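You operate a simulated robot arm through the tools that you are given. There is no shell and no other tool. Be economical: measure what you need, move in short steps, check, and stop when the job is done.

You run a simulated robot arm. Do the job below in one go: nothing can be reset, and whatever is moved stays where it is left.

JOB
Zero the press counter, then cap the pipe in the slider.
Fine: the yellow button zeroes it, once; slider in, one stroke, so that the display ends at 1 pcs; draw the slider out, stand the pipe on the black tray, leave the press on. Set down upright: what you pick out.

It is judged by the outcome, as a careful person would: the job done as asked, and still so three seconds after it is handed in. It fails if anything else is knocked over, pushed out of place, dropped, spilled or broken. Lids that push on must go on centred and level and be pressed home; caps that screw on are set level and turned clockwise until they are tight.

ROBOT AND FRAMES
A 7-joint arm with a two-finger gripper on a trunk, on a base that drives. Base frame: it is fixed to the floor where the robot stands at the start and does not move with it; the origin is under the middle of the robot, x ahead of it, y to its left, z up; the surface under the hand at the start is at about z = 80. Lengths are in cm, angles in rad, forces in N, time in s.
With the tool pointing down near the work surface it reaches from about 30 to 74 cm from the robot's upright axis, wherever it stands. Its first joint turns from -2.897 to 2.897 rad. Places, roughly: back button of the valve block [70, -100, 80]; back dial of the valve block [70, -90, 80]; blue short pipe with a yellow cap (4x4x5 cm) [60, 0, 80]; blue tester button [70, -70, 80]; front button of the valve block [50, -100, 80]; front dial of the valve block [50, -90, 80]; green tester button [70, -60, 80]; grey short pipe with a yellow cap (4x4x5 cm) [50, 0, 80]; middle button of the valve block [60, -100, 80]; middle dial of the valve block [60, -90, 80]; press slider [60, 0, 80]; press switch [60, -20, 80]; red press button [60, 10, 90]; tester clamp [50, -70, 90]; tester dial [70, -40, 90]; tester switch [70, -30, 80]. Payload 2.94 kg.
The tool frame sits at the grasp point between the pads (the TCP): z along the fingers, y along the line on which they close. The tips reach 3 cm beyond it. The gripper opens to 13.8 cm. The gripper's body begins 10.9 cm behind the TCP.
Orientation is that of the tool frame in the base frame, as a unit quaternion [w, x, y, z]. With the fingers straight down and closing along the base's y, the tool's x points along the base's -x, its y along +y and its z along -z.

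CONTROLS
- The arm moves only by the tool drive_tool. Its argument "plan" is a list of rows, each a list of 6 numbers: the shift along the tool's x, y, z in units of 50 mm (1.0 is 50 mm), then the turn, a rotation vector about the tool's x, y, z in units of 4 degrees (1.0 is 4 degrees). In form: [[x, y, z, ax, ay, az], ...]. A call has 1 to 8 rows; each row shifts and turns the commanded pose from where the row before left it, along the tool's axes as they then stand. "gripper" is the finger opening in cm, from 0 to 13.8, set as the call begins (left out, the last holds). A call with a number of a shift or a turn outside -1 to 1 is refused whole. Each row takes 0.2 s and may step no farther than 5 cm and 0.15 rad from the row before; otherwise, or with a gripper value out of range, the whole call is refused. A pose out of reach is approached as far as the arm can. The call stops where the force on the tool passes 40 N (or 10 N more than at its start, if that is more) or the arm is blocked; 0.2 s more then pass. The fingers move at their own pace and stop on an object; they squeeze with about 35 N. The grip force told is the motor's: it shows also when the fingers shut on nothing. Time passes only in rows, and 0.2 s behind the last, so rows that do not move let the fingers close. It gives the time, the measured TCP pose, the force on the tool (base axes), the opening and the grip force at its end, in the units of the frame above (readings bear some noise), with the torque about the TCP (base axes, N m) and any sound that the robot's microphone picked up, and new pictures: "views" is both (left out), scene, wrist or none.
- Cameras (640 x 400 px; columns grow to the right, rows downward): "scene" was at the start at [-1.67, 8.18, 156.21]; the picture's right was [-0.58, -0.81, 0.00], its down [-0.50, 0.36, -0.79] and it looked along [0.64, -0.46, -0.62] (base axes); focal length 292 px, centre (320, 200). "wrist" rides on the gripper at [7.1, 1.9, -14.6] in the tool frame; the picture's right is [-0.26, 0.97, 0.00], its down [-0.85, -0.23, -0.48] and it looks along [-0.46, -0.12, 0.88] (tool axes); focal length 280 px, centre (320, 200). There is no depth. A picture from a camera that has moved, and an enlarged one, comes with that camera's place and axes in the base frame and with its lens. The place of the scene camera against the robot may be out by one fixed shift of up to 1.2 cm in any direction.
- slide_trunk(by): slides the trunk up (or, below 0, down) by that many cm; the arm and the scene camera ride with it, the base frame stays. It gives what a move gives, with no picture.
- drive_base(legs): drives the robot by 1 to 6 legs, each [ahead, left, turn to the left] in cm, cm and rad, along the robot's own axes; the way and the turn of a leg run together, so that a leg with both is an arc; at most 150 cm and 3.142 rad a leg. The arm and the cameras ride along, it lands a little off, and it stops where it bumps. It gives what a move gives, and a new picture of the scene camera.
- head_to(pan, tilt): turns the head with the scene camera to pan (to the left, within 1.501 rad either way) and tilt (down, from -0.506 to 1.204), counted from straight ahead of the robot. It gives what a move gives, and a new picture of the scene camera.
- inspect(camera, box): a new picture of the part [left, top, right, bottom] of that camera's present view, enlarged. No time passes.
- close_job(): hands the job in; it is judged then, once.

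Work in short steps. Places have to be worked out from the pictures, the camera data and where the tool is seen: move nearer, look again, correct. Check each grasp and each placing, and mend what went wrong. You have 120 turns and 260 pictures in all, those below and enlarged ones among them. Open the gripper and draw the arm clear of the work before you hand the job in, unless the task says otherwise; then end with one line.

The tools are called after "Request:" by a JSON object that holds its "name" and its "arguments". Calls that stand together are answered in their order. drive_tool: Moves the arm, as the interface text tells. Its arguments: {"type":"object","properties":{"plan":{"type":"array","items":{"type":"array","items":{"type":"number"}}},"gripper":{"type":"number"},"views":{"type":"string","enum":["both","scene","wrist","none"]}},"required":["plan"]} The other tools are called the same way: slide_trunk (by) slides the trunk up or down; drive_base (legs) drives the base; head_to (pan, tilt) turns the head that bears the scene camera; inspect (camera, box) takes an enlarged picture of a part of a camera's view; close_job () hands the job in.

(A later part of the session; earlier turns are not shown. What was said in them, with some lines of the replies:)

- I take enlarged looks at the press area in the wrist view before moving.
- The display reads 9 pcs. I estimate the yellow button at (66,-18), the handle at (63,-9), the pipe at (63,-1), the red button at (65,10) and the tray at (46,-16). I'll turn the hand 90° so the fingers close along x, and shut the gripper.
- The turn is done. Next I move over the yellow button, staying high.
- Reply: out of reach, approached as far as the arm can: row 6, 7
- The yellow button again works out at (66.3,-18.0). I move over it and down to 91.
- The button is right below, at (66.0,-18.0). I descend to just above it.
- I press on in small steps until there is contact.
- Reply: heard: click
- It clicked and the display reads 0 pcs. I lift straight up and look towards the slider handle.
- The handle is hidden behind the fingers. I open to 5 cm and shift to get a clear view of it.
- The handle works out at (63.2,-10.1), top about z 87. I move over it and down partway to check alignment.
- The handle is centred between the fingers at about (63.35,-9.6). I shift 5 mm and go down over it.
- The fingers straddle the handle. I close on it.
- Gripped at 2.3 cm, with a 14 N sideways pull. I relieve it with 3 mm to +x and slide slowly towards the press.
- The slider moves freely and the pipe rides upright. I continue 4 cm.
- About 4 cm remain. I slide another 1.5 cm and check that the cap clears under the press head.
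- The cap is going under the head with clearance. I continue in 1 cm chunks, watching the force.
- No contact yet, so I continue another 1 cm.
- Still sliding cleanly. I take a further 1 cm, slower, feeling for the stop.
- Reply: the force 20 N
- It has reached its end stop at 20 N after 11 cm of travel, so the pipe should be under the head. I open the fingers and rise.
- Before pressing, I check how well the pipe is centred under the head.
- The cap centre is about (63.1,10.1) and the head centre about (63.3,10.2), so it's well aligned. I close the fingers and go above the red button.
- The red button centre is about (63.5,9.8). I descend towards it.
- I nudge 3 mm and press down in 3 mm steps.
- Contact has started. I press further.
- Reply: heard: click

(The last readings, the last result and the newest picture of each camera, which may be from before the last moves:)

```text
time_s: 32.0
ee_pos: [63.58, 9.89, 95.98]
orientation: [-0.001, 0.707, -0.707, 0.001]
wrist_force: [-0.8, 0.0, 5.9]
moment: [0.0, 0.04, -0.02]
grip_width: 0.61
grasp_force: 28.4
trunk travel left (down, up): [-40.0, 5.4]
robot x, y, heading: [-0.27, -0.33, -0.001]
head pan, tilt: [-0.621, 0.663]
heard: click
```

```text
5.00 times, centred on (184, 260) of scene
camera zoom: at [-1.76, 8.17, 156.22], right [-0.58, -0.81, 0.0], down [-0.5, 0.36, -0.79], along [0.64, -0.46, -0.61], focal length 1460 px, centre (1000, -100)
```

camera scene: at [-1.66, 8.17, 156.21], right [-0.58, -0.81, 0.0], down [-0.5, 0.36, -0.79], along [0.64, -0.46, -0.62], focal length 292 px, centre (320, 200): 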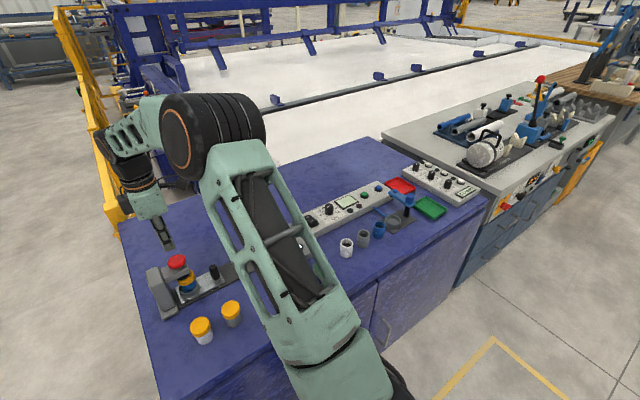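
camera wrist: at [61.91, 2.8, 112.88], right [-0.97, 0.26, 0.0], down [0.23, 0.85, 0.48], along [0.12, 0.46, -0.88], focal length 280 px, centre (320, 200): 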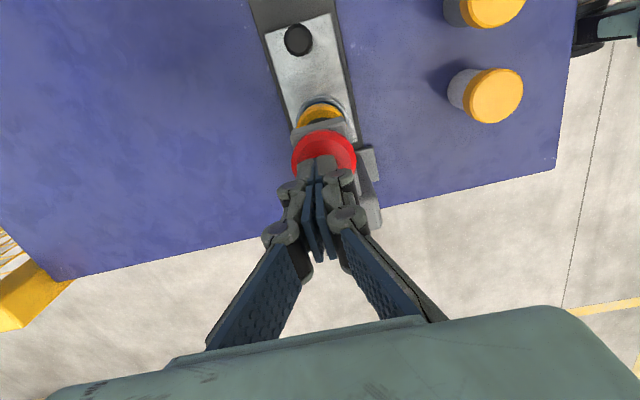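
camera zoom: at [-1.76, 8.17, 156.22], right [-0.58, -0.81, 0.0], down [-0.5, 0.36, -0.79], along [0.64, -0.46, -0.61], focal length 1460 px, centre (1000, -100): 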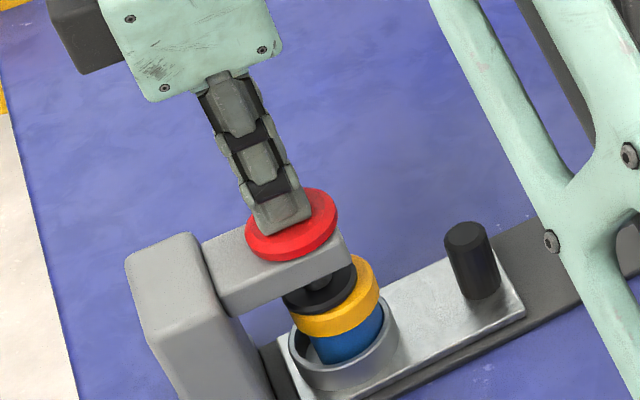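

It clicked, and the head has come down on the cap. Without releasing, I push on gently to be sure the stroke is complete.

Request:
{"name": "drive_tool", "arguments": {"plan": [[0, 0, 0.04, 0, 0, 0], [0, 0, 0.04, 0, 0, 0], [0, 0, 0.04, 0, 0, 0], [0, 0, 0, 0, 0, 0]], "views": "none"}}

Request:
{"name": "inspect", "arguments": {"camera": "scene", "box": [120, 220, 248, 300]}}

```text
time_s: 33.0
ee_pos: [63.39, 9.88, 95.85]
orientation: [-0.003, 0.708, -0.706, 0.003]
wrist_force: [0.0, -2.3, 28.4]
moment: [-0.09, 0.03, 0.04]
grip_width: 0.62
grasp_force: 28.2
trunk travel left (down, up): [-40.0, 5.4]
robot x, y, heading: [-0.02, 0.06, 0.005]
head pan, tilt: [-0.621, 0.663]
```

```text
5.00 times, centred on (184, 260) of scene
camera zoom: at [-2.05, 8.09, 156.24], right [-0.58, -0.81, 0.0], down [-0.5, 0.36, -0.79], along [0.64, -0.46, -0.61], focal length 1460 px, centre (1000, -100)
```

zoom: 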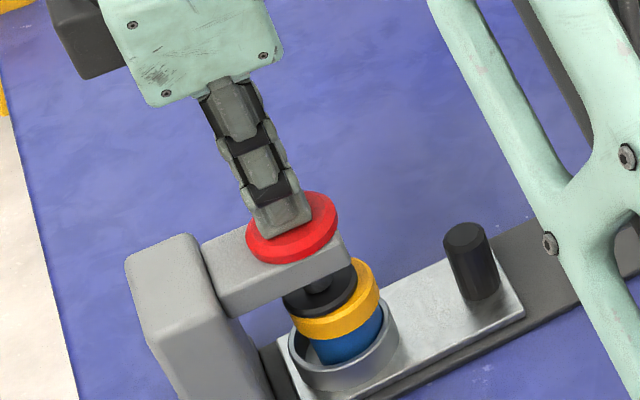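

It's hard at the stop (28 N) and the cap is pressed down. I release straight up, clear the button, and go back towards the handle.

Request:
{"name": "drive_tool", "arguments": {"plan": [[0, 0, -0.3, 0, 0, 0], [0, 0, -0.6, 0, 0, 0], [0, 0, -0.6, 0, 0, 0], [0.7, 0, 0, 0, 0, 0], [0.8, 0, 0, 0, 0, 0], [0.8, 0, 0, 0, 0, 0], [0, 0, 0, 0, 0, 0]], "gripper": 0, "views": "wrist"}}

Request:
{"name": "inspect", "arguments": {"camera": "scene", "box": [120, 220, 248, 300]}}

```text
time_s: 34.6
ee_pos: [63.67, -1.66, 102.84]
orientation: [0.0, -0.707, 0.707, 0.0]
wrist_force: [-0.3, -0.1, 0.1]
moment: [0.01, -0.02, 0.04]
grip_width: 0.0
grasp_force: 28.7
trunk travel left (down, up): [-40.0, 5.4]
robot x, y, heading: [0.05, 0.21, 0.006]
head pan, tilt: [-0.621, 0.663]
camera wrist: at [61.7, -8.59, 117.43], right [-0.97, 0.26, 0.0], down [0.23, 0.85, 0.48], along [0.12, 0.46, -0.88], focal length 280 px, centre (320, 200)
```

wrist: 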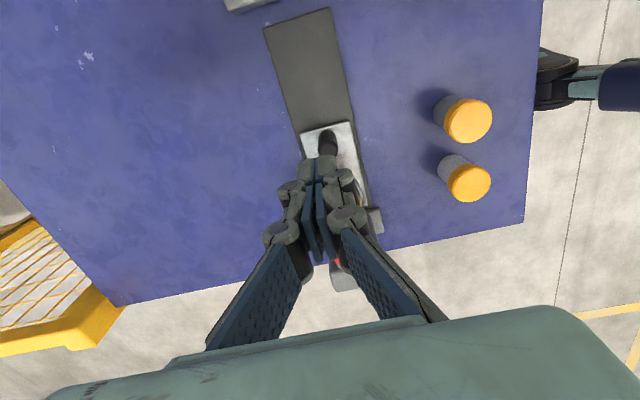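

```text
5.00 times, centred on (184, 260) of scene
camera zoom: at [-1.67, 8.18, 156.21], right [-0.58, -0.81, 0.0], down [-0.5, 0.36, -0.79], along [0.64, -0.46, -0.62], focal length 1460 px, centre (1000, -100)
```

zoom: 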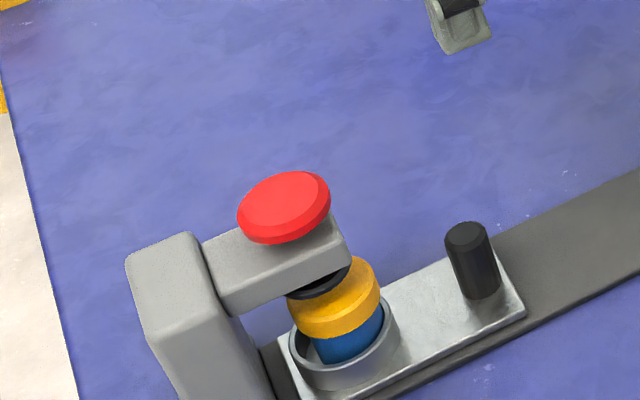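

The button has sprung back and the cap sits lower. I check the display in the scene view.

Request:
{"name": "inspect", "arguments": {"camera": "scene", "box": [220, 210, 380, 310]}}

```text
4.00 times, centred on (300, 260) of scene
camera zoom: at [-1.67, 8.18, 156.21], right [-0.58, -0.81, 0.0], down [-0.5, 0.36, -0.79], along [0.64, -0.46, -0.62], focal length 1168 px, centre (400, -40)
```

zoom: 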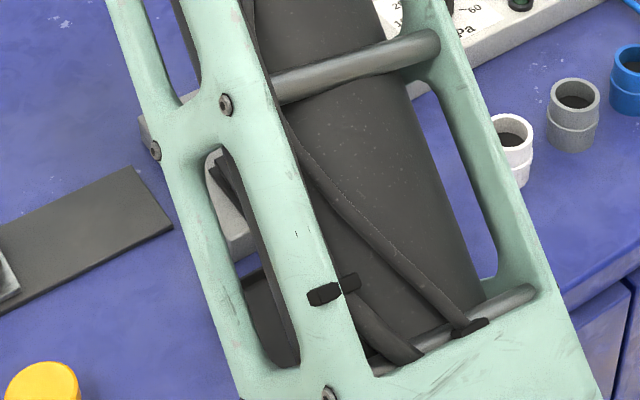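

The arm blocks the display here. I back off to y ≈ -14 so the wrist camera can read it, opening the fingers on the way.

Request:
{"name": "drive_tool", "arguments": {"plan": [[0.8, 0, 0, 0, 0, 0], [0.8, 0, 0, 0, 0, 0], [0.8, 0, 0, 0, 0, 0], [0, 0, 0, 0, 0, 0]], "gripper": 6, "views": "wrist"}}

```text
time_s: 35.6
ee_pos: [63.67, -13.53, 103.03]
orientation: [0.0, 0.707, -0.707, 0.0]
wrist_force: [-0.9, 0.5, -0.7]
moment: [0.06, 0.01, 0.0]
grip_width: 6.0
grasp_force: 0.1
trunk travel left (down, up): [-40.0, 5.4]
robot x, y, heading: [-0.09, 0.21, 0.004]
head pan, tilt: [-0.621, 0.663]
camera wrist: at [61.74, -20.61, 117.44], right [-0.97, 0.26, 0.0], down [0.23, 0.85, 0.48], along [0.12, 0.46, -0.88], focal length 280 px, centre (320, 200)
```

wrist: 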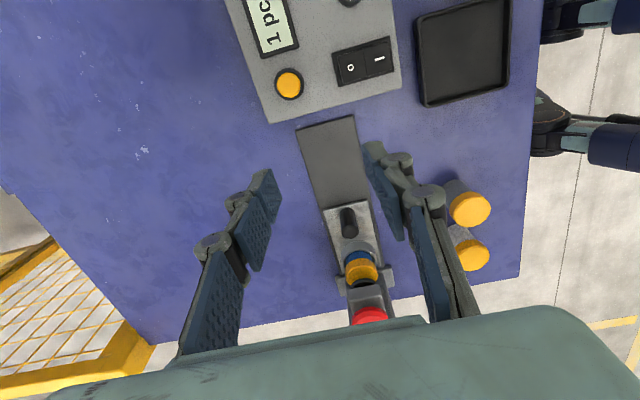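

The display reads 1 pcs. I return over the handle at (63.6,1.6) and go down.

Request:
{"name": "drive_tool", "arguments": {"plan": [[-0.8, 0, 0, 0, 0, 0], [-0.8, 0, 0, 0, 0, 0], [-0.8, 0, 0, 0, 0, 0], [-0.62, 0, 0, 0, 0, 0], [0, 0, 0.7, 0, 0, 0], [0, 0, 0.7, 0, 0, 0], [0, 0, 0, 0, 0, 0]], "views": "wrist"}}

```text
time_s: 37.2
ee_pos: [63.5, 1.56, 96.12]
orientation: [-0.001, 0.707, -0.707, 0.0]
wrist_force: [-0.7, -0.2, 0.6]
moment: [0.01, 0.01, -0.01]
grip_width: 6.01
grasp_force: 0.1
trunk travel left (down, up): [-40.0, 5.4]
robot x, y, heading: [0.11, 0.39, 0.005]
head pan, tilt: [-0.621, 0.663]
camera wrist: at [61.6, -5.42, 110.6], right [-0.97, 0.26, 0.0], down [0.23, 0.85, 0.48], along [0.12, 0.46, -0.88], focal length 280 px, centre (320, 200)
```

wrist: 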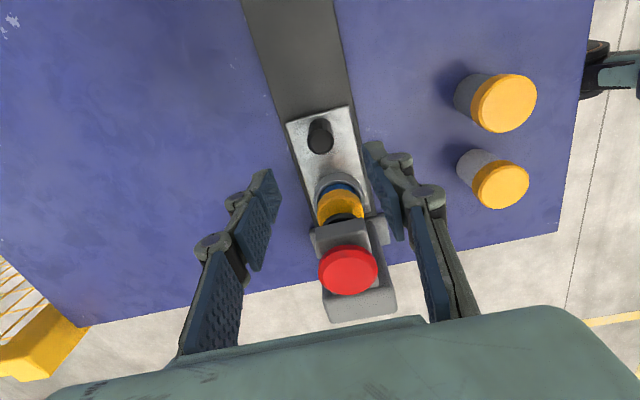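

The handle is lined up as before. I go down to 85.8 and then grip.

Request:
{"name": "drive_tool", "arguments": {"plan": [[0, 0, 0.5, 0, 0, 0], [0, 0, 0.5, 0, 0, 0], [0, 0, 0.5, 0, 0, 0], [0, 0, 0.35, 0, 0, 0], [0, 0, 0.2, 0, 0, 0], [0, 0, 0, 0, 0, 0]], "views": "none"}}

Request:
{"name": "drive_tool", "arguments": {"plan": [[0, 0, 0, 0, 0, 0], [0, 0, 0, 0, 0, 0], [0, 0, 0, 0, 0, 0], [0, 0, 0, 0, 0, 0]], "gripper": 0, "views": "wrist"}}

```text
time_s: 38.6
ee_pos: [63.46, 1.34, 85.54]
orientation: [0.0, -0.707, 0.707, 0.0]
wrist_force: [-0.3, 1.0, 0.2]
moment: [0.0, -0.02, 0.01]
grip_width: 5.99
grasp_force: 0.1
trunk travel left (down, up): [-40.0, 5.4]
robot x, y, heading: [0.03, 0.1, 0.001]
head pan, tilt: [-0.621, 0.663]
```

```text
time_s: 39.6
ee_pos: [63.46, 1.35, 85.71]
orientation: [0.0, -0.707, 0.707, 0.0]
wrist_force: [-2.2, -0.4, -0.8]
moment: [-0.03, 0.05, 0.04]
grip_width: 2.31
grasp_force: 45.3
trunk travel left (down, up): [-40.0, 5.4]
robot x, y, heading: [-0.46, 0.28, -0.001]
head pan, tilt: [-0.621, 0.663]
camera wrist: at [61.61, -5.56, 100.18], right [-0.97, 0.26, 0.0], down [0.23, 0.85, 0.48], along [0.12, 0.46, -0.88], focal length 280 px, centre (320, 200)
```

wrist: 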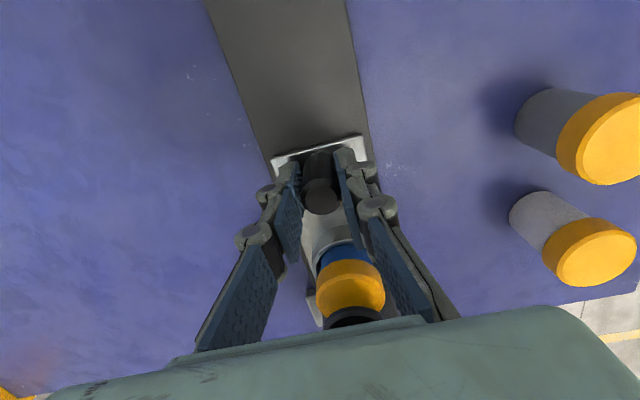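

The handle is gripped. I draw the slider out 11 cm to where it was, in two slow pulls.

Request:
{"name": "drive_tool", "arguments": {"plan": [[0.06, 0, 0, 0, 0, 0], [0.12, 0, 0, 0, 0, 0], [0.16, 0, 0, 0, 0, 0], [0.16, 0, 0, 0, 0, 0], [0.16, 0, 0, 0, 0, 0], [0.16, 0, 0, 0, 0, 0], [0.16, 0, 0, 0, 0, 0], [0.1, 0, 0, 0, 0, 0]], "views": "none"}}

Request:
{"name": "drive_tool", "arguments": {"plan": [[0.1, 0, 0, 0, 0, 0], [0.16, 0, 0, 0, 0, 0], [0.16, 0, 0, 0, 0, 0], [0.16, 0, 0, 0, 0, 0], [0.16, 0, 0, 0, 0, 0], [0.16, 0, 0, 0, 0, 0], [0.12, 0, 0, 0, 0, 0], [0.06, 0, 0, 0, 0, 0]], "views": "wrist"}}

Request:
{"name": "inspect", "arguments": {"camera": "scene", "box": [140, 210, 300, 310]}}

```text
time_s: 41.4
ee_pos: [63.52, -4.03, 85.61]
orientation: [0.0, -0.707, 0.707, 0.001]
wrist_force: [-4.0, -0.2, -5.5]
moment: [0.03, 0.06, 0.0]
grip_width: 2.32
grasp_force: 44.9
trunk travel left (down, up): [-40.0, 5.4]
robot x, y, heading: [0.3, -0.11, -0.001]
head pan, tilt: [-0.621, 0.663]
```

```text
time_s: 43.2
ee_pos: [63.59, -9.39, 85.7]
orientation: [-0.001, -0.707, 0.708, 0.0]
wrist_force: [-5.3, -2.2, -4.1]
moment: [0.04, 0.1, -0.08]
grip_width: 2.35
grasp_force: 44.6
trunk travel left (down, up): [-40.0, 5.4]
robot x, y, heading: [-0.32, 0.02, -0.001]
head pan, tilt: [-0.621, 0.663]
camera wrist: at [61.61, -16.47, 100.18], right [-0.96, 0.26, 0.0], down [0.23, 0.85, 0.48], along [0.12, 0.46, -0.88], focal length 280 px, centre (320, 200)
```

wrist: 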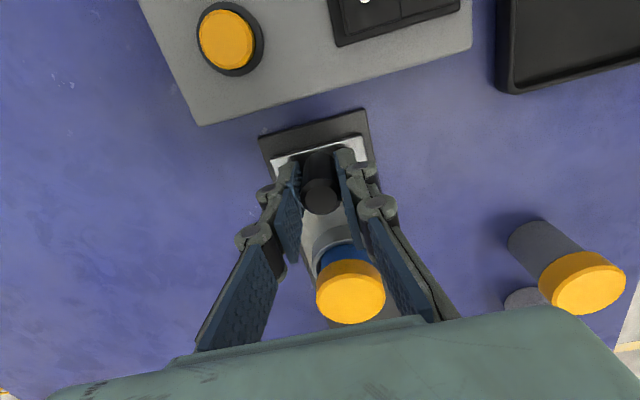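

```text
4.00 times, centred on (220, 260) of scene
camera zoom: at [-1.67, 8.15, 156.22], right [-0.58, -0.81, 0.0], down [-0.5, 0.36, -0.79], along [0.64, -0.46, -0.62], focal length 1168 px, centre (720, -40)
```

zoom: 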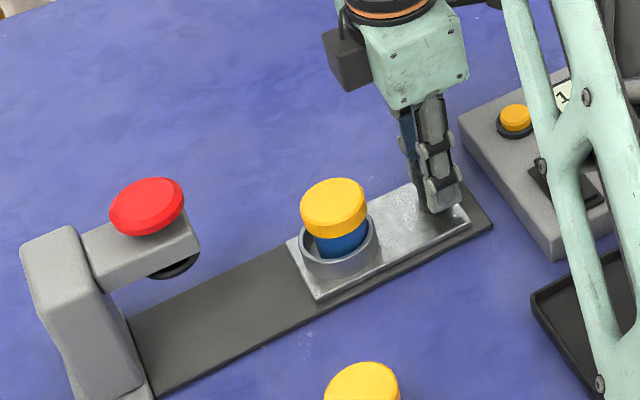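

Nearly at the original place. I pull a few millimetres more to the stop, then release.

Request:
{"name": "drive_tool", "arguments": {"plan": [[0.05, 0, 0, 0, 0, 0], [0.04, 0, 0, 0, 0, 0], [0, 0, 0, 0, 0, 0]], "views": "none"}}

Request:
{"name": "drive_tool", "arguments": {"plan": [[0, 0, 0, 0, 0, 0], [0, 0, 0, 0, 0, 0], [0, 0, 0, 0, 0, 0], [0, 0, -0.6, 0, 0, 0], [0, 0, -0.7, 0, 0, 0], [0, 0, -0.8, 0, 0, 0], [0, 0, -0.8, 0, 0, 0], [0, 0, 0, 0, 0, 0]], "gripper": 6, "views": "both"}}

Request:
{"name": "inspect", "arguments": {"camera": "scene", "box": [140, 210, 300, 310]}}

Request:
{"name": "inspect", "arguments": {"camera": "wrist", "box": [260, 110, 420, 310]}}

```text
time_s: 44.0
ee_pos: [63.51, -9.55, 85.59]
orientation: [-0.001, 0.707, -0.707, 0.0]
wrist_force: [-5.8, 7.1, -3.6]
moment: [-0.31, 0.2, 0.14]
grip_width: 2.35
grasp_force: 45.1
trunk travel left (down, up): [-40.0, 5.4]
robot x, y, heading: [-0.4, -0.1, 0.002]
head pan, tilt: [-0.621, 0.663]
```

```text
time_s: 45.8
ee_pos: [63.43, -9.78, 100.25]
orientation: [0.0, 0.707, -0.707, 0.0]
wrist_force: [0.0, 0.7, -0.2]
moment: [-0.02, 0.02, -0.01]
grip_width: 6.0
grasp_force: 0.0
trunk travel left (down, up): [-40.0, 5.4]
robot x, y, heading: [0.03, -0.08, 0.003]
head pan, tilt: [-0.621, 0.663]
camera scene: at [-1.66, 8.18, 156.21], right [-0.58, -0.81, 0.0], down [-0.5, 0.36, -0.79], along [0.64, -0.46, -0.62], focal length 292 px, centre (320, 200)
camera wrist: at [61.58, -16.8, 114.68], right [-0.97, 0.26, 0.0], down [0.23, 0.85, 0.48], along [0.12, 0.46, -0.88], focal length 280 px, centre (320, 200)
```

scene: 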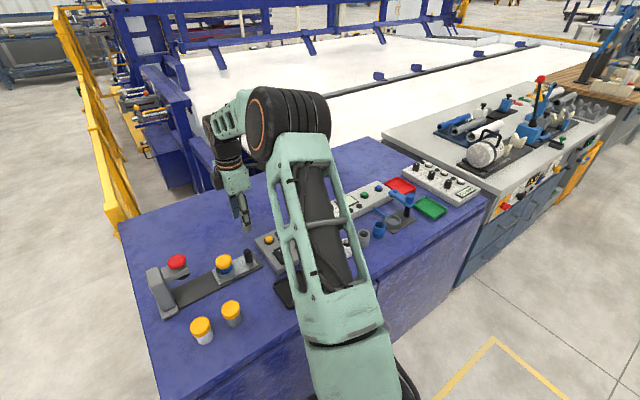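
wrist: 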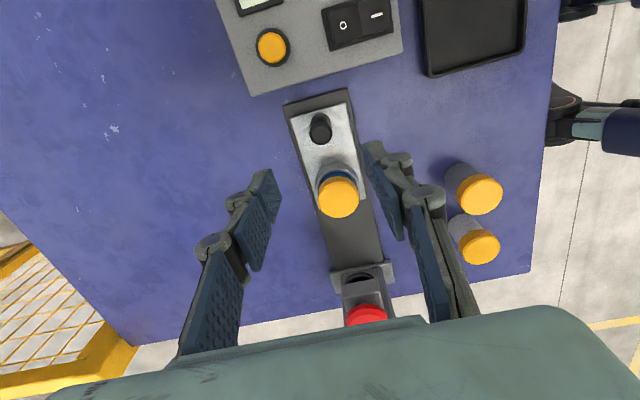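

```text
4.00 times, centred on (220, 260) of scene
camera zoom: at [-1.66, 8.18, 156.21], right [-0.58, -0.81, 0.0], down [-0.5, 0.36, -0.79], along [0.64, -0.46, -0.62], focal length 1168 px, centre (720, -40)
```

zoom: 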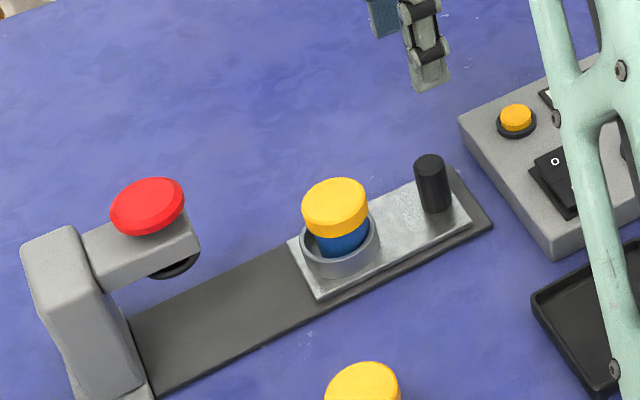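

```text
2.00 times, centred on (340, 210) of wrist
camera zoom: at [61.58, -16.8, 114.68], right [-0.97, 0.26, 0.0], down [0.23, 0.85, 0.48], along [0.12, 0.46, -0.88], focal length 561 px, centre (280, 180)
```

zoom: 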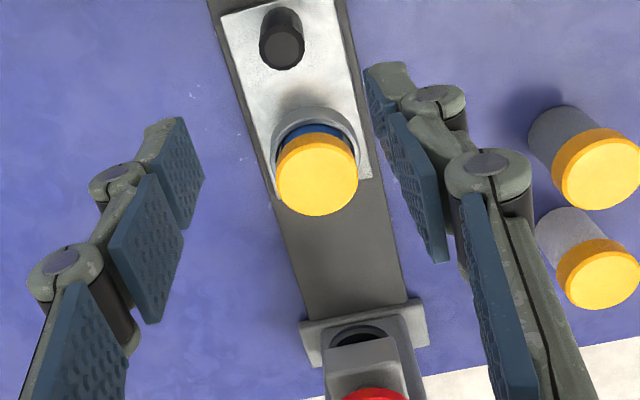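

The slider is out and the capped pipe stands in its cup at about (63.2,-1.5). I open to 8 cm, move over it and look.

Request:
{"name": "drive_tool", "arguments": {"plan": [[-0.8, 0.02, 0, 0, 0, 0], [-0.85, 0.02, 0, 0, 0, 0], [0, 0, 0.4, 0, 0, 0], [0, 0, 0.4, 0, 0, 0], [0, 0, 0, 0, 0, 0]], "gripper": 8, "views": "wrist"}}

Request:
{"name": "inspect", "arguments": {"camera": "scene", "box": [140, 200, 300, 300]}}

```text
time_s: 47.0
ee_pos: [63.32, -1.51, 96.2]
orientation: [0.0, -0.707, 0.707, 0.001]
wrist_force: [-0.4, -0.5, -0.3]
moment: [0.0, 0.03, -0.01]
grip_width: 8.0
grasp_force: 0.0
trunk travel left (down, up): [-40.0, 5.4]
robot x, y, heading: [-0.13, -0.47, -0.002]
head pan, tilt: [-0.621, 0.663]
camera wrist: at [61.46, -8.51, 110.75], right [-0.97, 0.26, 0.0], down [0.23, 0.85, 0.48], along [0.12, 0.46, -0.88], focal length 280 px, centre (320, 200)
```

wrist: 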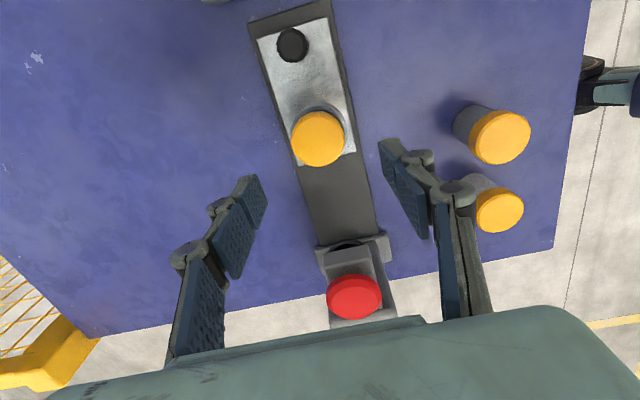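

```text
4.00 times, centred on (220, 250) of scene
camera zoom: at [-1.67, 8.18, 156.21], right [-0.58, -0.81, 0.0], down [-0.5, 0.36, -0.79], along [0.64, -0.46, -0.62], focal length 1168 px, centre (720, 0)
```

zoom: 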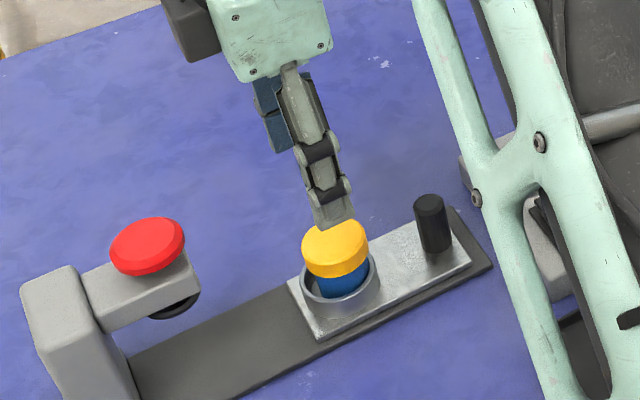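

The cap centre comes out near (63.3,-1.9). I correct 3 mm and go down to 89 for another look.

Request:
{"name": "drive_tool", "arguments": {"plan": [[0.07, 0, 0.4, 0, 0, 0], [0, 0, 0.5, 0, 0, 0], [0, 0, 0.5, 0, 0, 0], [0, 0, 0, 0, 0, 0]], "views": "wrist"}}

Request:
{"name": "inspect", "arguments": {"camera": "scene", "box": [170, 220, 266, 280]}}

```text
time_s: 48.0
ee_pos: [63.34, -1.86, 88.99]
orientation: [0.0, 0.707, -0.707, 0.001]
wrist_force: [0.3, 0.5, -0.6]
moment: [-0.02, 0.01, -0.01]
grip_width: 8.0
grasp_force: 0.0
trunk travel left (down, up): [-40.0, 5.4]
robot x, y, heading: [-0.54, 0.01, -0.0]
head pan, tilt: [-0.621, 0.663]
camera wrist: at [61.44, -8.9, 103.61], right [-0.96, 0.26, 0.0], down [0.23, 0.85, 0.48], along [0.12, 0.46, -0.88], focal length 280 px, centre (320, 200)
```

wrist: 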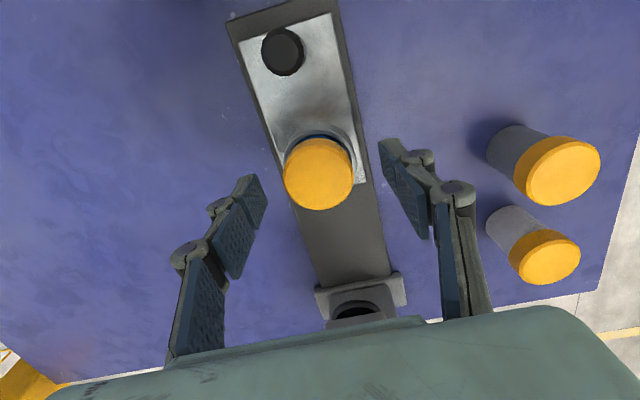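

```text
6.67 times, centred on (218, 250) of scene
camera zoom: at [-1.67, 8.18, 156.21], right [-0.58, -0.81, 0.0], down [-0.5, 0.36, -0.79], along [0.64, -0.46, -0.62], focal length 1946 px, centre (1000, -133)
```

zoom: 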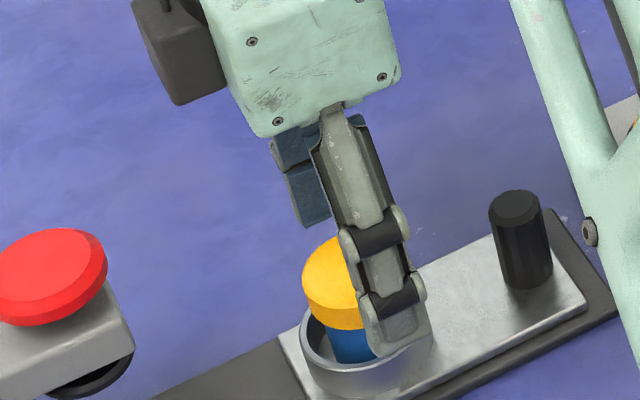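

Well centred. I descend to 86.9 so the tips stay just above the cup rim, then close.

Request:
{"name": "drive_tool", "arguments": {"plan": [[0, 0, 0.2, 0, 0, 0], [0, 0, 0.14, 0, 0, 0], [0, 0, 0.08, 0, 0, 0], [0, 0, 0, 0, 0, 0]], "views": "none"}}

Request:
{"name": "drive_tool", "arguments": {"plan": [[0, 0, 0, 0, 0, 0], [0, 0, 0, 0, 0, 0], [0, 0, 0, 0, 0, 0], [0, 0, 0, 0, 0, 0]], "gripper": 3.5, "views": "wrist"}}

Request:
{"name": "inspect", "arguments": {"camera": "scene", "box": [170, 220, 266, 280]}}

```text
time_s: 49.0
ee_pos: [63.33, -1.82, 86.92]
orientation: [0.001, 0.708, -0.707, -0.001]
wrist_force: [-0.2, 0.1, 0.1]
moment: [-0.01, 0.0, -0.03]
grip_width: 8.01
grasp_force: 0.1
trunk travel left (down, up): [-40.0, 5.4]
robot x, y, heading: [0.14, -0.26, 0.007]
head pan, tilt: [-0.621, 0.663]
```

```text
time_s: 50.0
ee_pos: [63.47, -1.84, 86.91]
orientation: [0.0, 0.707, -0.707, 0.0]
wrist_force: [-0.5, 0.0, 0.8]
moment: [0.01, -0.02, 0.0]
grip_width: 4.4
grasp_force: 34.8
trunk travel left (down, up): [-40.0, 5.4]
robot x, y, heading: [0.07, -0.28, -0.003]
head pan, tilt: [-0.621, 0.663]
camera wrist: at [61.44, -8.89, 101.55], right [-0.97, 0.26, 0.0], down [0.23, 0.85, 0.48], along [0.12, 0.46, -0.88], focal length 280 px, centre (320, 200)
```

wrist: 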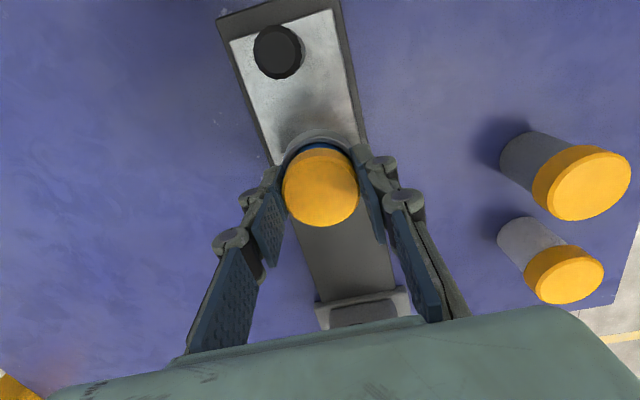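

```text
6.67 times, centred on (218, 250) of scene
camera zoom: at [-1.67, 8.18, 156.21], right [-0.58, -0.81, 0.0], down [-0.5, 0.36, -0.79], along [0.64, -0.46, -0.62], focal length 1946 px, centre (1000, -133)
```

zoom: 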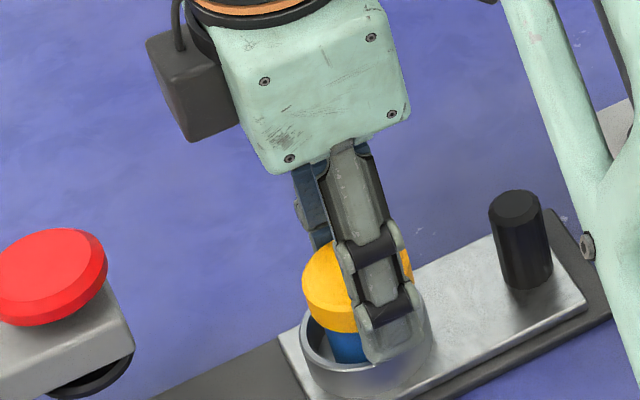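

Held at 4.4 cm with 35 N. I lift slowly, straight up.

Request:
{"name": "drive_tool", "arguments": {"plan": [[0, 0, -0.06, 0, 0, 0], [0, 0, -0.15, 0, 0, 0], [0, 0, -0.25, 0, 0, 0], [0, 0, -0.3, 0, 0, 0], [0, 0, -0.4, 0, 0, 0], [0, 0, -0.4, 0, 0, 0], [0, 0, -0.3, 0, 0, 0]], "views": "wrist"}}

Request:
{"name": "inspect", "arguments": {"camera": "scene", "box": [140, 180, 300, 280]}}

```text
time_s: 51.6
ee_pos: [63.32, -1.85, 96.43]
orientation: [0.0, -0.707, 0.707, -0.001]
wrist_force: [0.1, -0.4, -0.5]
moment: [0.0, -0.02, 0.0]
grip_width: 4.45
grasp_force: 34.6
trunk travel left (down, up): [-40.0, 5.4]
robot x, y, heading: [-0.05, 0.36, 0.0]
head pan, tilt: [-0.621, 0.663]
camera wrist: at [61.49, -8.95, 111.01], right [-0.96, 0.26, 0.0], down [0.23, 0.85, 0.48], along [0.13, 0.46, -0.88], focal length 280 px, centre (320, 200)
```

wrist: 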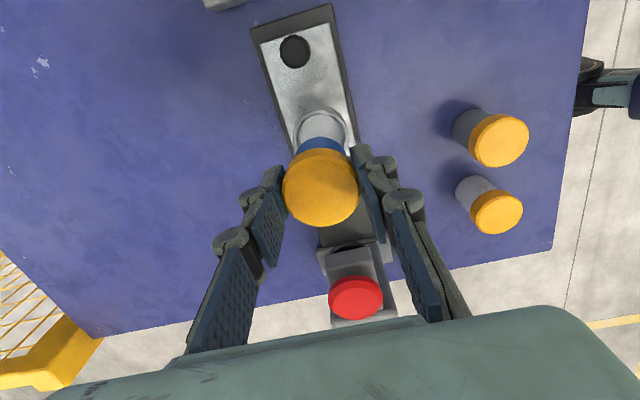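

```text
4.00 times, centred on (220, 230) of scene
camera zoom: at [-1.68, 8.18, 156.21], right [-0.58, -0.81, 0.0], down [-0.5, 0.36, -0.79], along [0.64, -0.46, -0.61], focal length 1168 px, centre (720, 80)
```

zoom: 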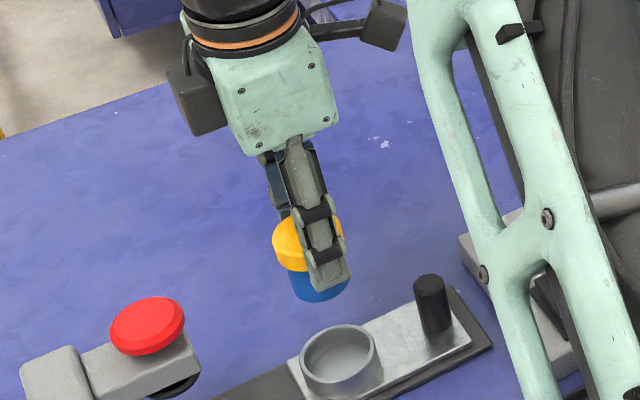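

The pipe is held upright with the cup empty below. The tray centre is about (45.7,-16.0), so I carry it there with height to spare.

Request:
{"name": "drive_tool", "arguments": {"plan": [[0, 0, -0.4, 0, 0, 0], [0.3, 0.4, 0, 0, 0, 0], [0.5, 0.62, 0, 0, 0, 0], [0.5, 0.62, 0, 0, 0, 0], [0.5, 0.62, 0, 0, 0, 0], [0.5, 0.62, 0, 0, 0, 0], [0.4, 0.45, 0, 0, 0, 0], [0.13, 0.19, 0, 0, 0, 0]], "views": "both"}}

```text
time_s: 53.4
ee_pos: [45.72, -16.01, 98.33]
orientation: [0.0, -0.707, 0.707, 0.0]
wrist_force: [0.2, -0.2, -0.4]
moment: [0.0, -0.02, 0.01]
grip_width: 4.44
grasp_force: 35.4
trunk travel left (down, up): [-40.0, 5.4]
robot x, y, heading: [-0.28, 0.24, 0.0]
head pan, tilt: [-0.621, 0.663]
camera scene: at [-1.68, 8.17, 156.21], right [-0.58, -0.81, 0.0], down [-0.5, 0.36, -0.79], along [0.64, -0.46, -0.62], focal length 292 px, centre (320, 200)
camera wrist: at [43.74, -22.95, 112.93], right [-0.97, 0.26, 0.0], down [0.23, 0.85, 0.48], along [0.12, 0.46, -0.88], focal length 280 px, centre (320, 200)
```

scene: 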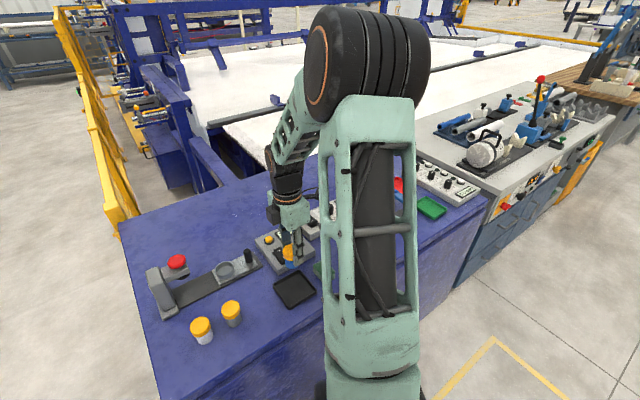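
wrist: 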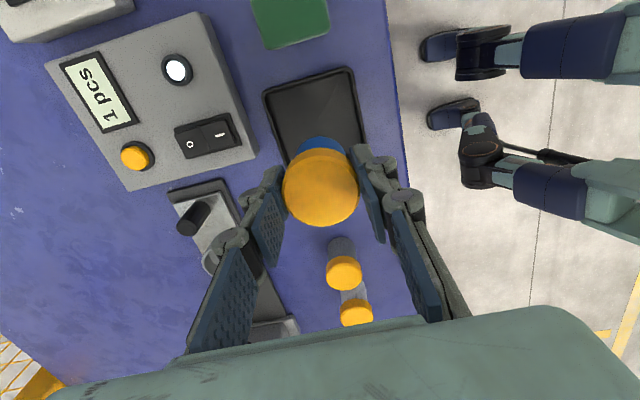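

Display still 1 pcs, and the tray centre is confirmed at (45.8,-15.8). I lower to 89 and look.

Request:
{"name": "drive_tool", "arguments": {"plan": [[-0.03, 0, 0.4, 0, 0, 0], [0, 0, 0.5, 0, 0, 0], [0, 0, 0.5, 0, 0, 0], [0, 0, 0.4, 0, 0, 0], [0, 0, 0, 0, 0, 0]], "views": "wrist"}}

Request:
{"name": "inspect", "arguments": {"camera": "scene", "box": [230, 230, 342, 300]}}

```text
time_s: 54.6
ee_pos: [45.56, -15.78, 89.41]
orientation: [0.0, -0.706, 0.708, 0.0]
wrist_force: [0.5, -0.5, -1.3]
moment: [-0.01, -0.03, -0.02]
grip_width: 4.41
grasp_force: 35.4
trunk travel left (down, up): [-40.0, 5.4]
robot x, y, heading: [0.19, -0.32, -0.002]
head pan, tilt: [-0.621, 0.663]
camera wrist: at [43.77, -22.8, 103.85], right [-0.97, 0.26, 0.0], down [0.23, 0.85, 0.48], along [0.12, 0.46, -0.88], focal length 280 px, centre (320, 200)
```

wrist: 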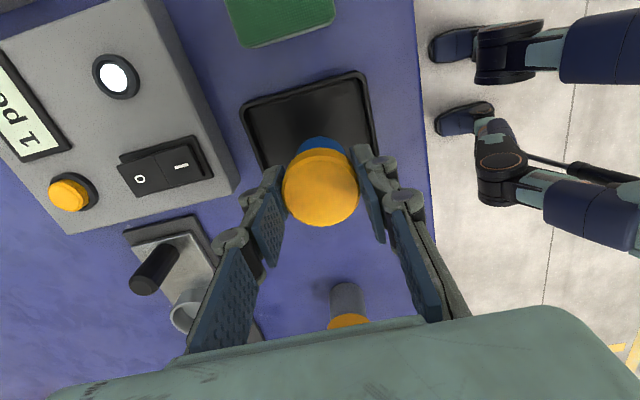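

```text
5.71 times, centred on (286, 265) of scene
camera zoom: at [-1.66, 8.18, 156.21], right [-0.58, -0.81, 0.0], down [-0.5, 0.36, -0.79], along [0.64, -0.46, -0.62], focal length 1668 px, centre (514, -171)
```

zoom: 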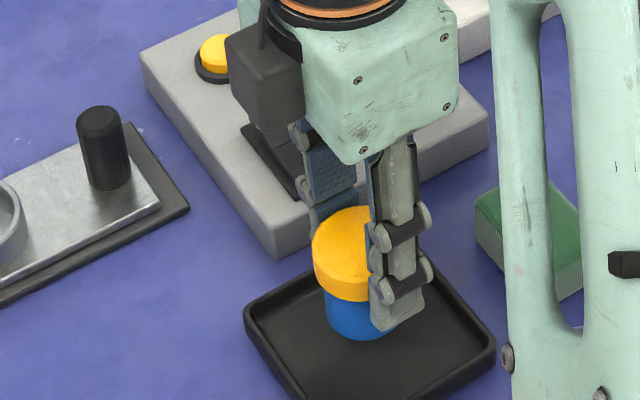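

Over the tray and level. I lower in small steps until it touches.

Request:
{"name": "drive_tool", "arguments": {"plan": [[0, 0, 0.2, 0, 0, 0], [0, 0, 0.16, 0, 0, 0], [0, 0, 0.08, 0, 0, 0], [0, 0, 0.06, 0, 0, 0], [0, 0, 0, 0, 0, 0]], "views": "none"}}

Request:
{"name": "inspect", "arguments": {"camera": "scene", "box": [230, 230, 342, 300]}}

```text
time_s: 55.8
ee_pos: [45.7, -15.82, 86.82]
orientation: [-0.001, -0.707, 0.707, 0.0]
wrist_force: [0.6, 0.3, -0.2]
moment: [-0.06, 0.0, -0.03]
grip_width: 4.41
grasp_force: 34.8
trunk travel left (down, up): [-40.0, 5.4]
robot x, y, heading: [0.36, 0.05, -0.003]
head pan, tilt: [-0.621, 0.663]
```

```text
5.71 times, centred on (286, 265) of scene
camera zoom: at [-1.66, 8.18, 156.21], right [-0.58, -0.81, 0.0], down [-0.5, 0.36, -0.79], along [0.64, -0.46, -0.62], focal length 1668 px, centre (514, -171)
```

zoom: 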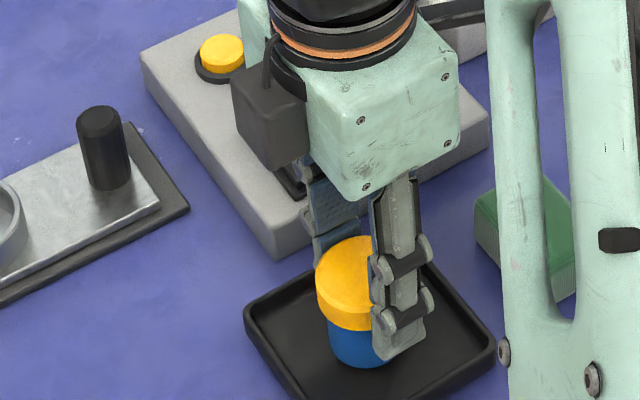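

No contact yet. I continue in 2 mm steps.

Request:
{"name": "drive_tool", "arguments": {"plan": [[0, 0, 0.04, 0, 0, 0], [0, 0, 0.04, 0, 0, 0], [0, 0, 0.04, 0, 0, 0], [0, 0, 0.04, 0, 0, 0]], "views": "none"}}

```text
time_s: 56.8
ee_pos: [45.79, -15.79, 86.01]
orientation: [0.0, 0.707, -0.707, 0.0]
wrist_force: [0.4, 0.2, -0.7]
moment: [0.01, 0.04, -0.03]
grip_width: 4.43
grasp_force: 34.7
trunk travel left (down, up): [-40.0, 5.4]
robot x, y, heading: [-0.31, 0.22, 0.001]
head pan, tilt: [-0.621, 0.663]
```

Still free, so I lower further.

Request:
{"name": "drive_tool", "arguments": {"plan": [[0, 0, 0.03, 0, 0, 0], [0, 0, 0.03, 0, 0, 0], [0, 0, 0.03, 0, 0, 0], [0, 0, 0, 0, 0, 0]], "views": "none"}}

Request:
{"name": "inspect", "arguments": {"camera": "scene", "box": [246, 240, 326, 290]}}

```text
time_s: 57.8
ee_pos: [45.77, -15.94, 85.86]
orientation: [0.001, -0.707, 0.707, -0.002]
wrist_force: [-2.0, 0.7, 22.2]
moment: [0.13, 0.16, 0.0]
grip_width: 4.43
grasp_force: 35.5
trunk travel left (down, up): [-40.0, 5.4]
robot x, y, heading: [-0.1, 0.05, 0.0]
head pan, tilt: [-0.621, 0.663]
```

```text
8.00 times, centred on (286, 265) of scene
camera zoom: at [-1.91, 8.26, 156.23], right [-0.58, -0.81, 0.0], down [-0.5, 0.36, -0.79], along [0.64, -0.46, -0.61], focal length 2336 px, centre (592, -320)
```

zoom: 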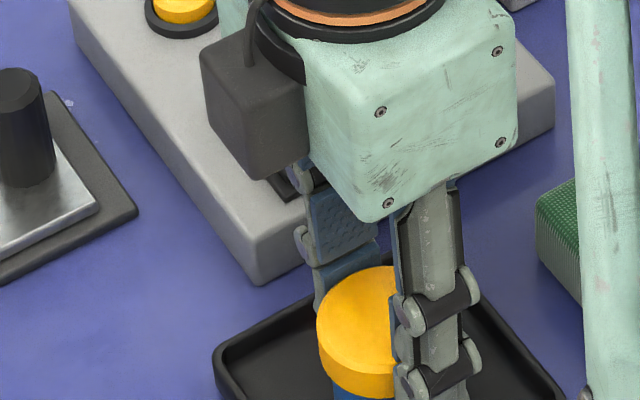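

Contact at 22 N: it stands on the tray. I ease the load off and open the fingers.

Request:
{"name": "drive_tool", "arguments": {"plan": [[0, 0, -0.05, 0, 0, 0], [0, 0, 0, 0, 0, 0]], "views": "none"}}

Request:
{"name": "drive_tool", "arguments": {"plan": [[0, 0, 0, 0, 0, 0], [0, 0, 0, 0, 0, 0], [0, 0, 0, 0, 0, 0]], "gripper": 7.5, "views": "wrist"}}

Request:
{"name": "inspect", "arguments": {"camera": "scene", "box": [230, 240, 342, 310]}}

```text
time_s: 58.4
ee_pos: [45.7, -15.96, 85.83]
orientation: [0.0, -0.707, 0.707, 0.0]
wrist_force: [1.7, 0.5, 4.8]
moment: [-0.06, -0.13, -0.02]
grip_width: 4.42
grasp_force: 34.7
trunk travel left (down, up): [-40.0, 5.4]
robot x, y, heading: [0.18, -0.01, -0.002]
head pan, tilt: [-0.621, 0.663]
```

```text
time_s: 59.2
ee_pos: [45.89, -15.95, 85.91]
orientation: [0.001, 0.707, -0.707, 0.0]
wrist_force: [0.4, 0.2, 0.0]
moment: [-0.04, -0.02, -0.01]
grip_width: 7.51
grasp_force: 0.0
trunk travel left (down, up): [-40.0, 5.4]
robot x, y, heading: [-0.22, 0.35, 0.0]
head pan, tilt: [-0.621, 0.663]
camera wrist: at [43.85, -22.9, 100.45], right [-0.97, 0.26, 0.0], down [0.23, 0.85, 0.48], along [0.12, 0.46, -0.88], focal length 280 px, centre (320, 200)
```

wrist: 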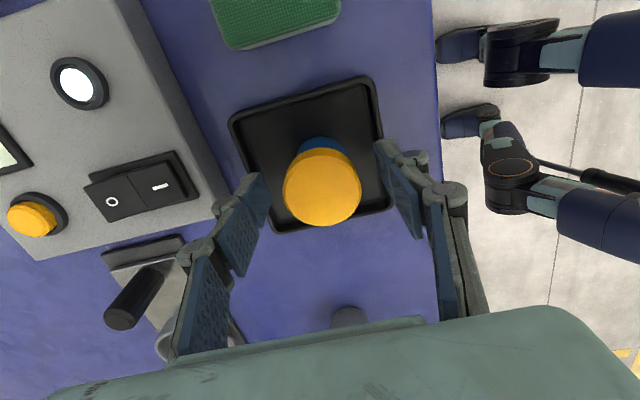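

```text
5.71 times, centred on (286, 275) of scene
camera zoom: at [-1.67, 8.18, 156.21], right [-0.58, -0.81, 0.0], down [-0.5, 0.36, -0.79], along [0.64, -0.46, -0.62], focal length 1668 px, centre (514, -229)
```

zoom: 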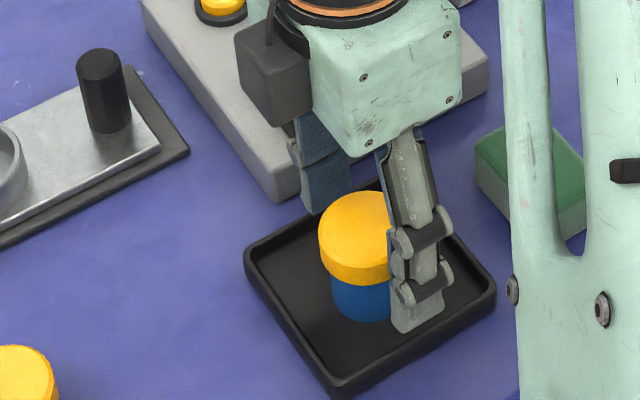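

The pipe stands upright in the tray, released. I rise straight up and clear.

Request:
{"name": "drive_tool", "arguments": {"plan": [[0, 0, -0.3, 0, 0, 0], [0, 0, -0.6, 0, 0, 0], [0, 0, -0.8, 0, 0, 0], [0, 0, -1, 0, 0, 0], [0, 0, -1, 0, 0, 0], [0, 0, -1, 0, 0, 0], [0.5, 0, -0.8, 0, 0, 0], [0, 0, 0, 0, 0, 0]], "views": "both"}}

Request:
{"name": "inspect", "arguments": {"camera": "scene", "box": [130, 200, 330, 325]}}

Request:
{"name": "inspect", "arguments": {"camera": "wrist", "box": [120, 0, 400, 220]}}

```text
time_s: 61.0
ee_pos: [45.81, -18.48, 113.33]
orientation: [-0.001, 0.707, -0.707, 0.0]
wrist_force: [0.3, 0.7, -0.2]
moment: [0.0, 0.0, 0.02]
grip_width: 7.49
grasp_force: 0.1
trunk travel left (down, up): [-40.0, 5.4]
robot x, y, heading: [-0.01, 0.17, -0.0]
head pan, tilt: [-0.621, 0.663]
camera scene: at [-1.66, 8.18, 156.21], right [-0.58, -0.81, 0.0], down [-0.5, 0.36, -0.79], along [0.64, -0.46, -0.62], focal length 292 px, centre (320, 200)
camera wrist: at [43.88, -25.46, 127.84], right [-0.97, 0.26, 0.0], down [0.23, 0.85, 0.48], along [0.12, 0.46, -0.88], focal length 280 px, centre (320, 200)
```

scene: 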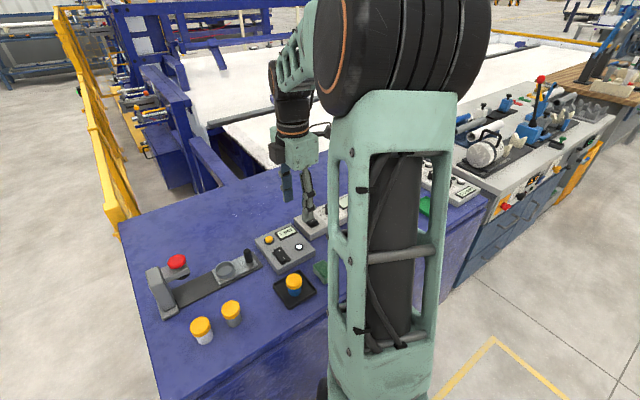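
wrist: 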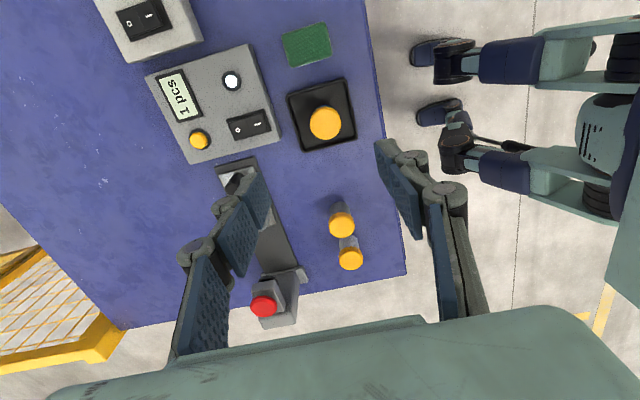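

```text
3.20 times, centred on (230, 262) of scene
camera zoom: at [-1.66, 8.18, 156.21], right [-0.58, -0.81, 0.0], down [-0.5, 0.36, -0.79], along [0.64, -0.46, -0.62], focal length 934 px, centre (608, 0)
```

zoom: 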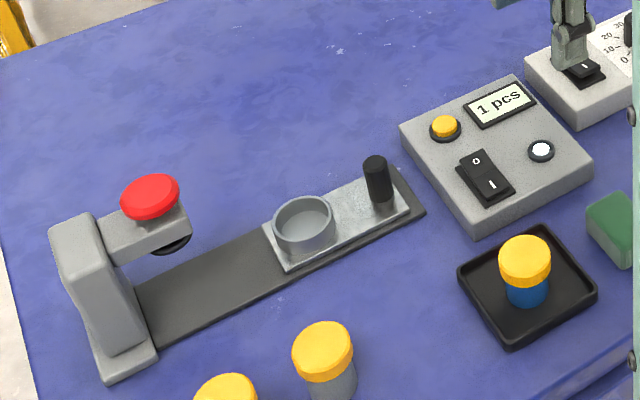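

```text
1.82 times, centred on (260, 110) of wrist
camera zoom: at [43.88, -25.46, 127.84], right [-0.97, 0.26, 0.0], down [0.23, 0.85, 0.48], along [0.12, 0.46, -0.88], focal length 510 px, centre (429, 364)
```

zoom: 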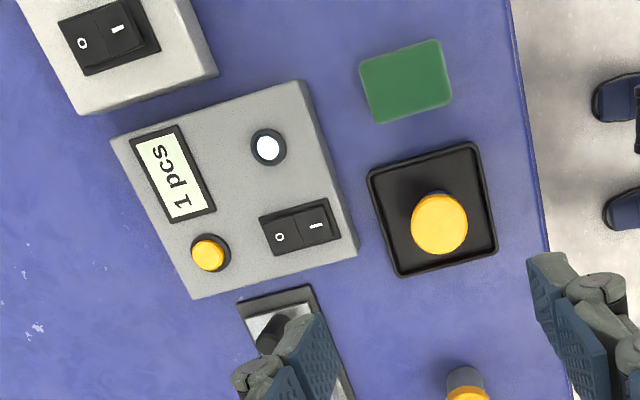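

The display shows 1 pcs, the press is on, the slider is out and empty, and the capped pipe stands upright on the black tray. The arm is clear, so I hand in.

Request:
{"name": "close_job", "arguments": {}}

```text
The job is handed in.
```

The job is done and handed in: the counter was zeroed once and now reads 1 pcs after one stroke. The capped pipe stands upright on the black tray, the slider is drawn out, the press is still on, and nothing else was disturbed.
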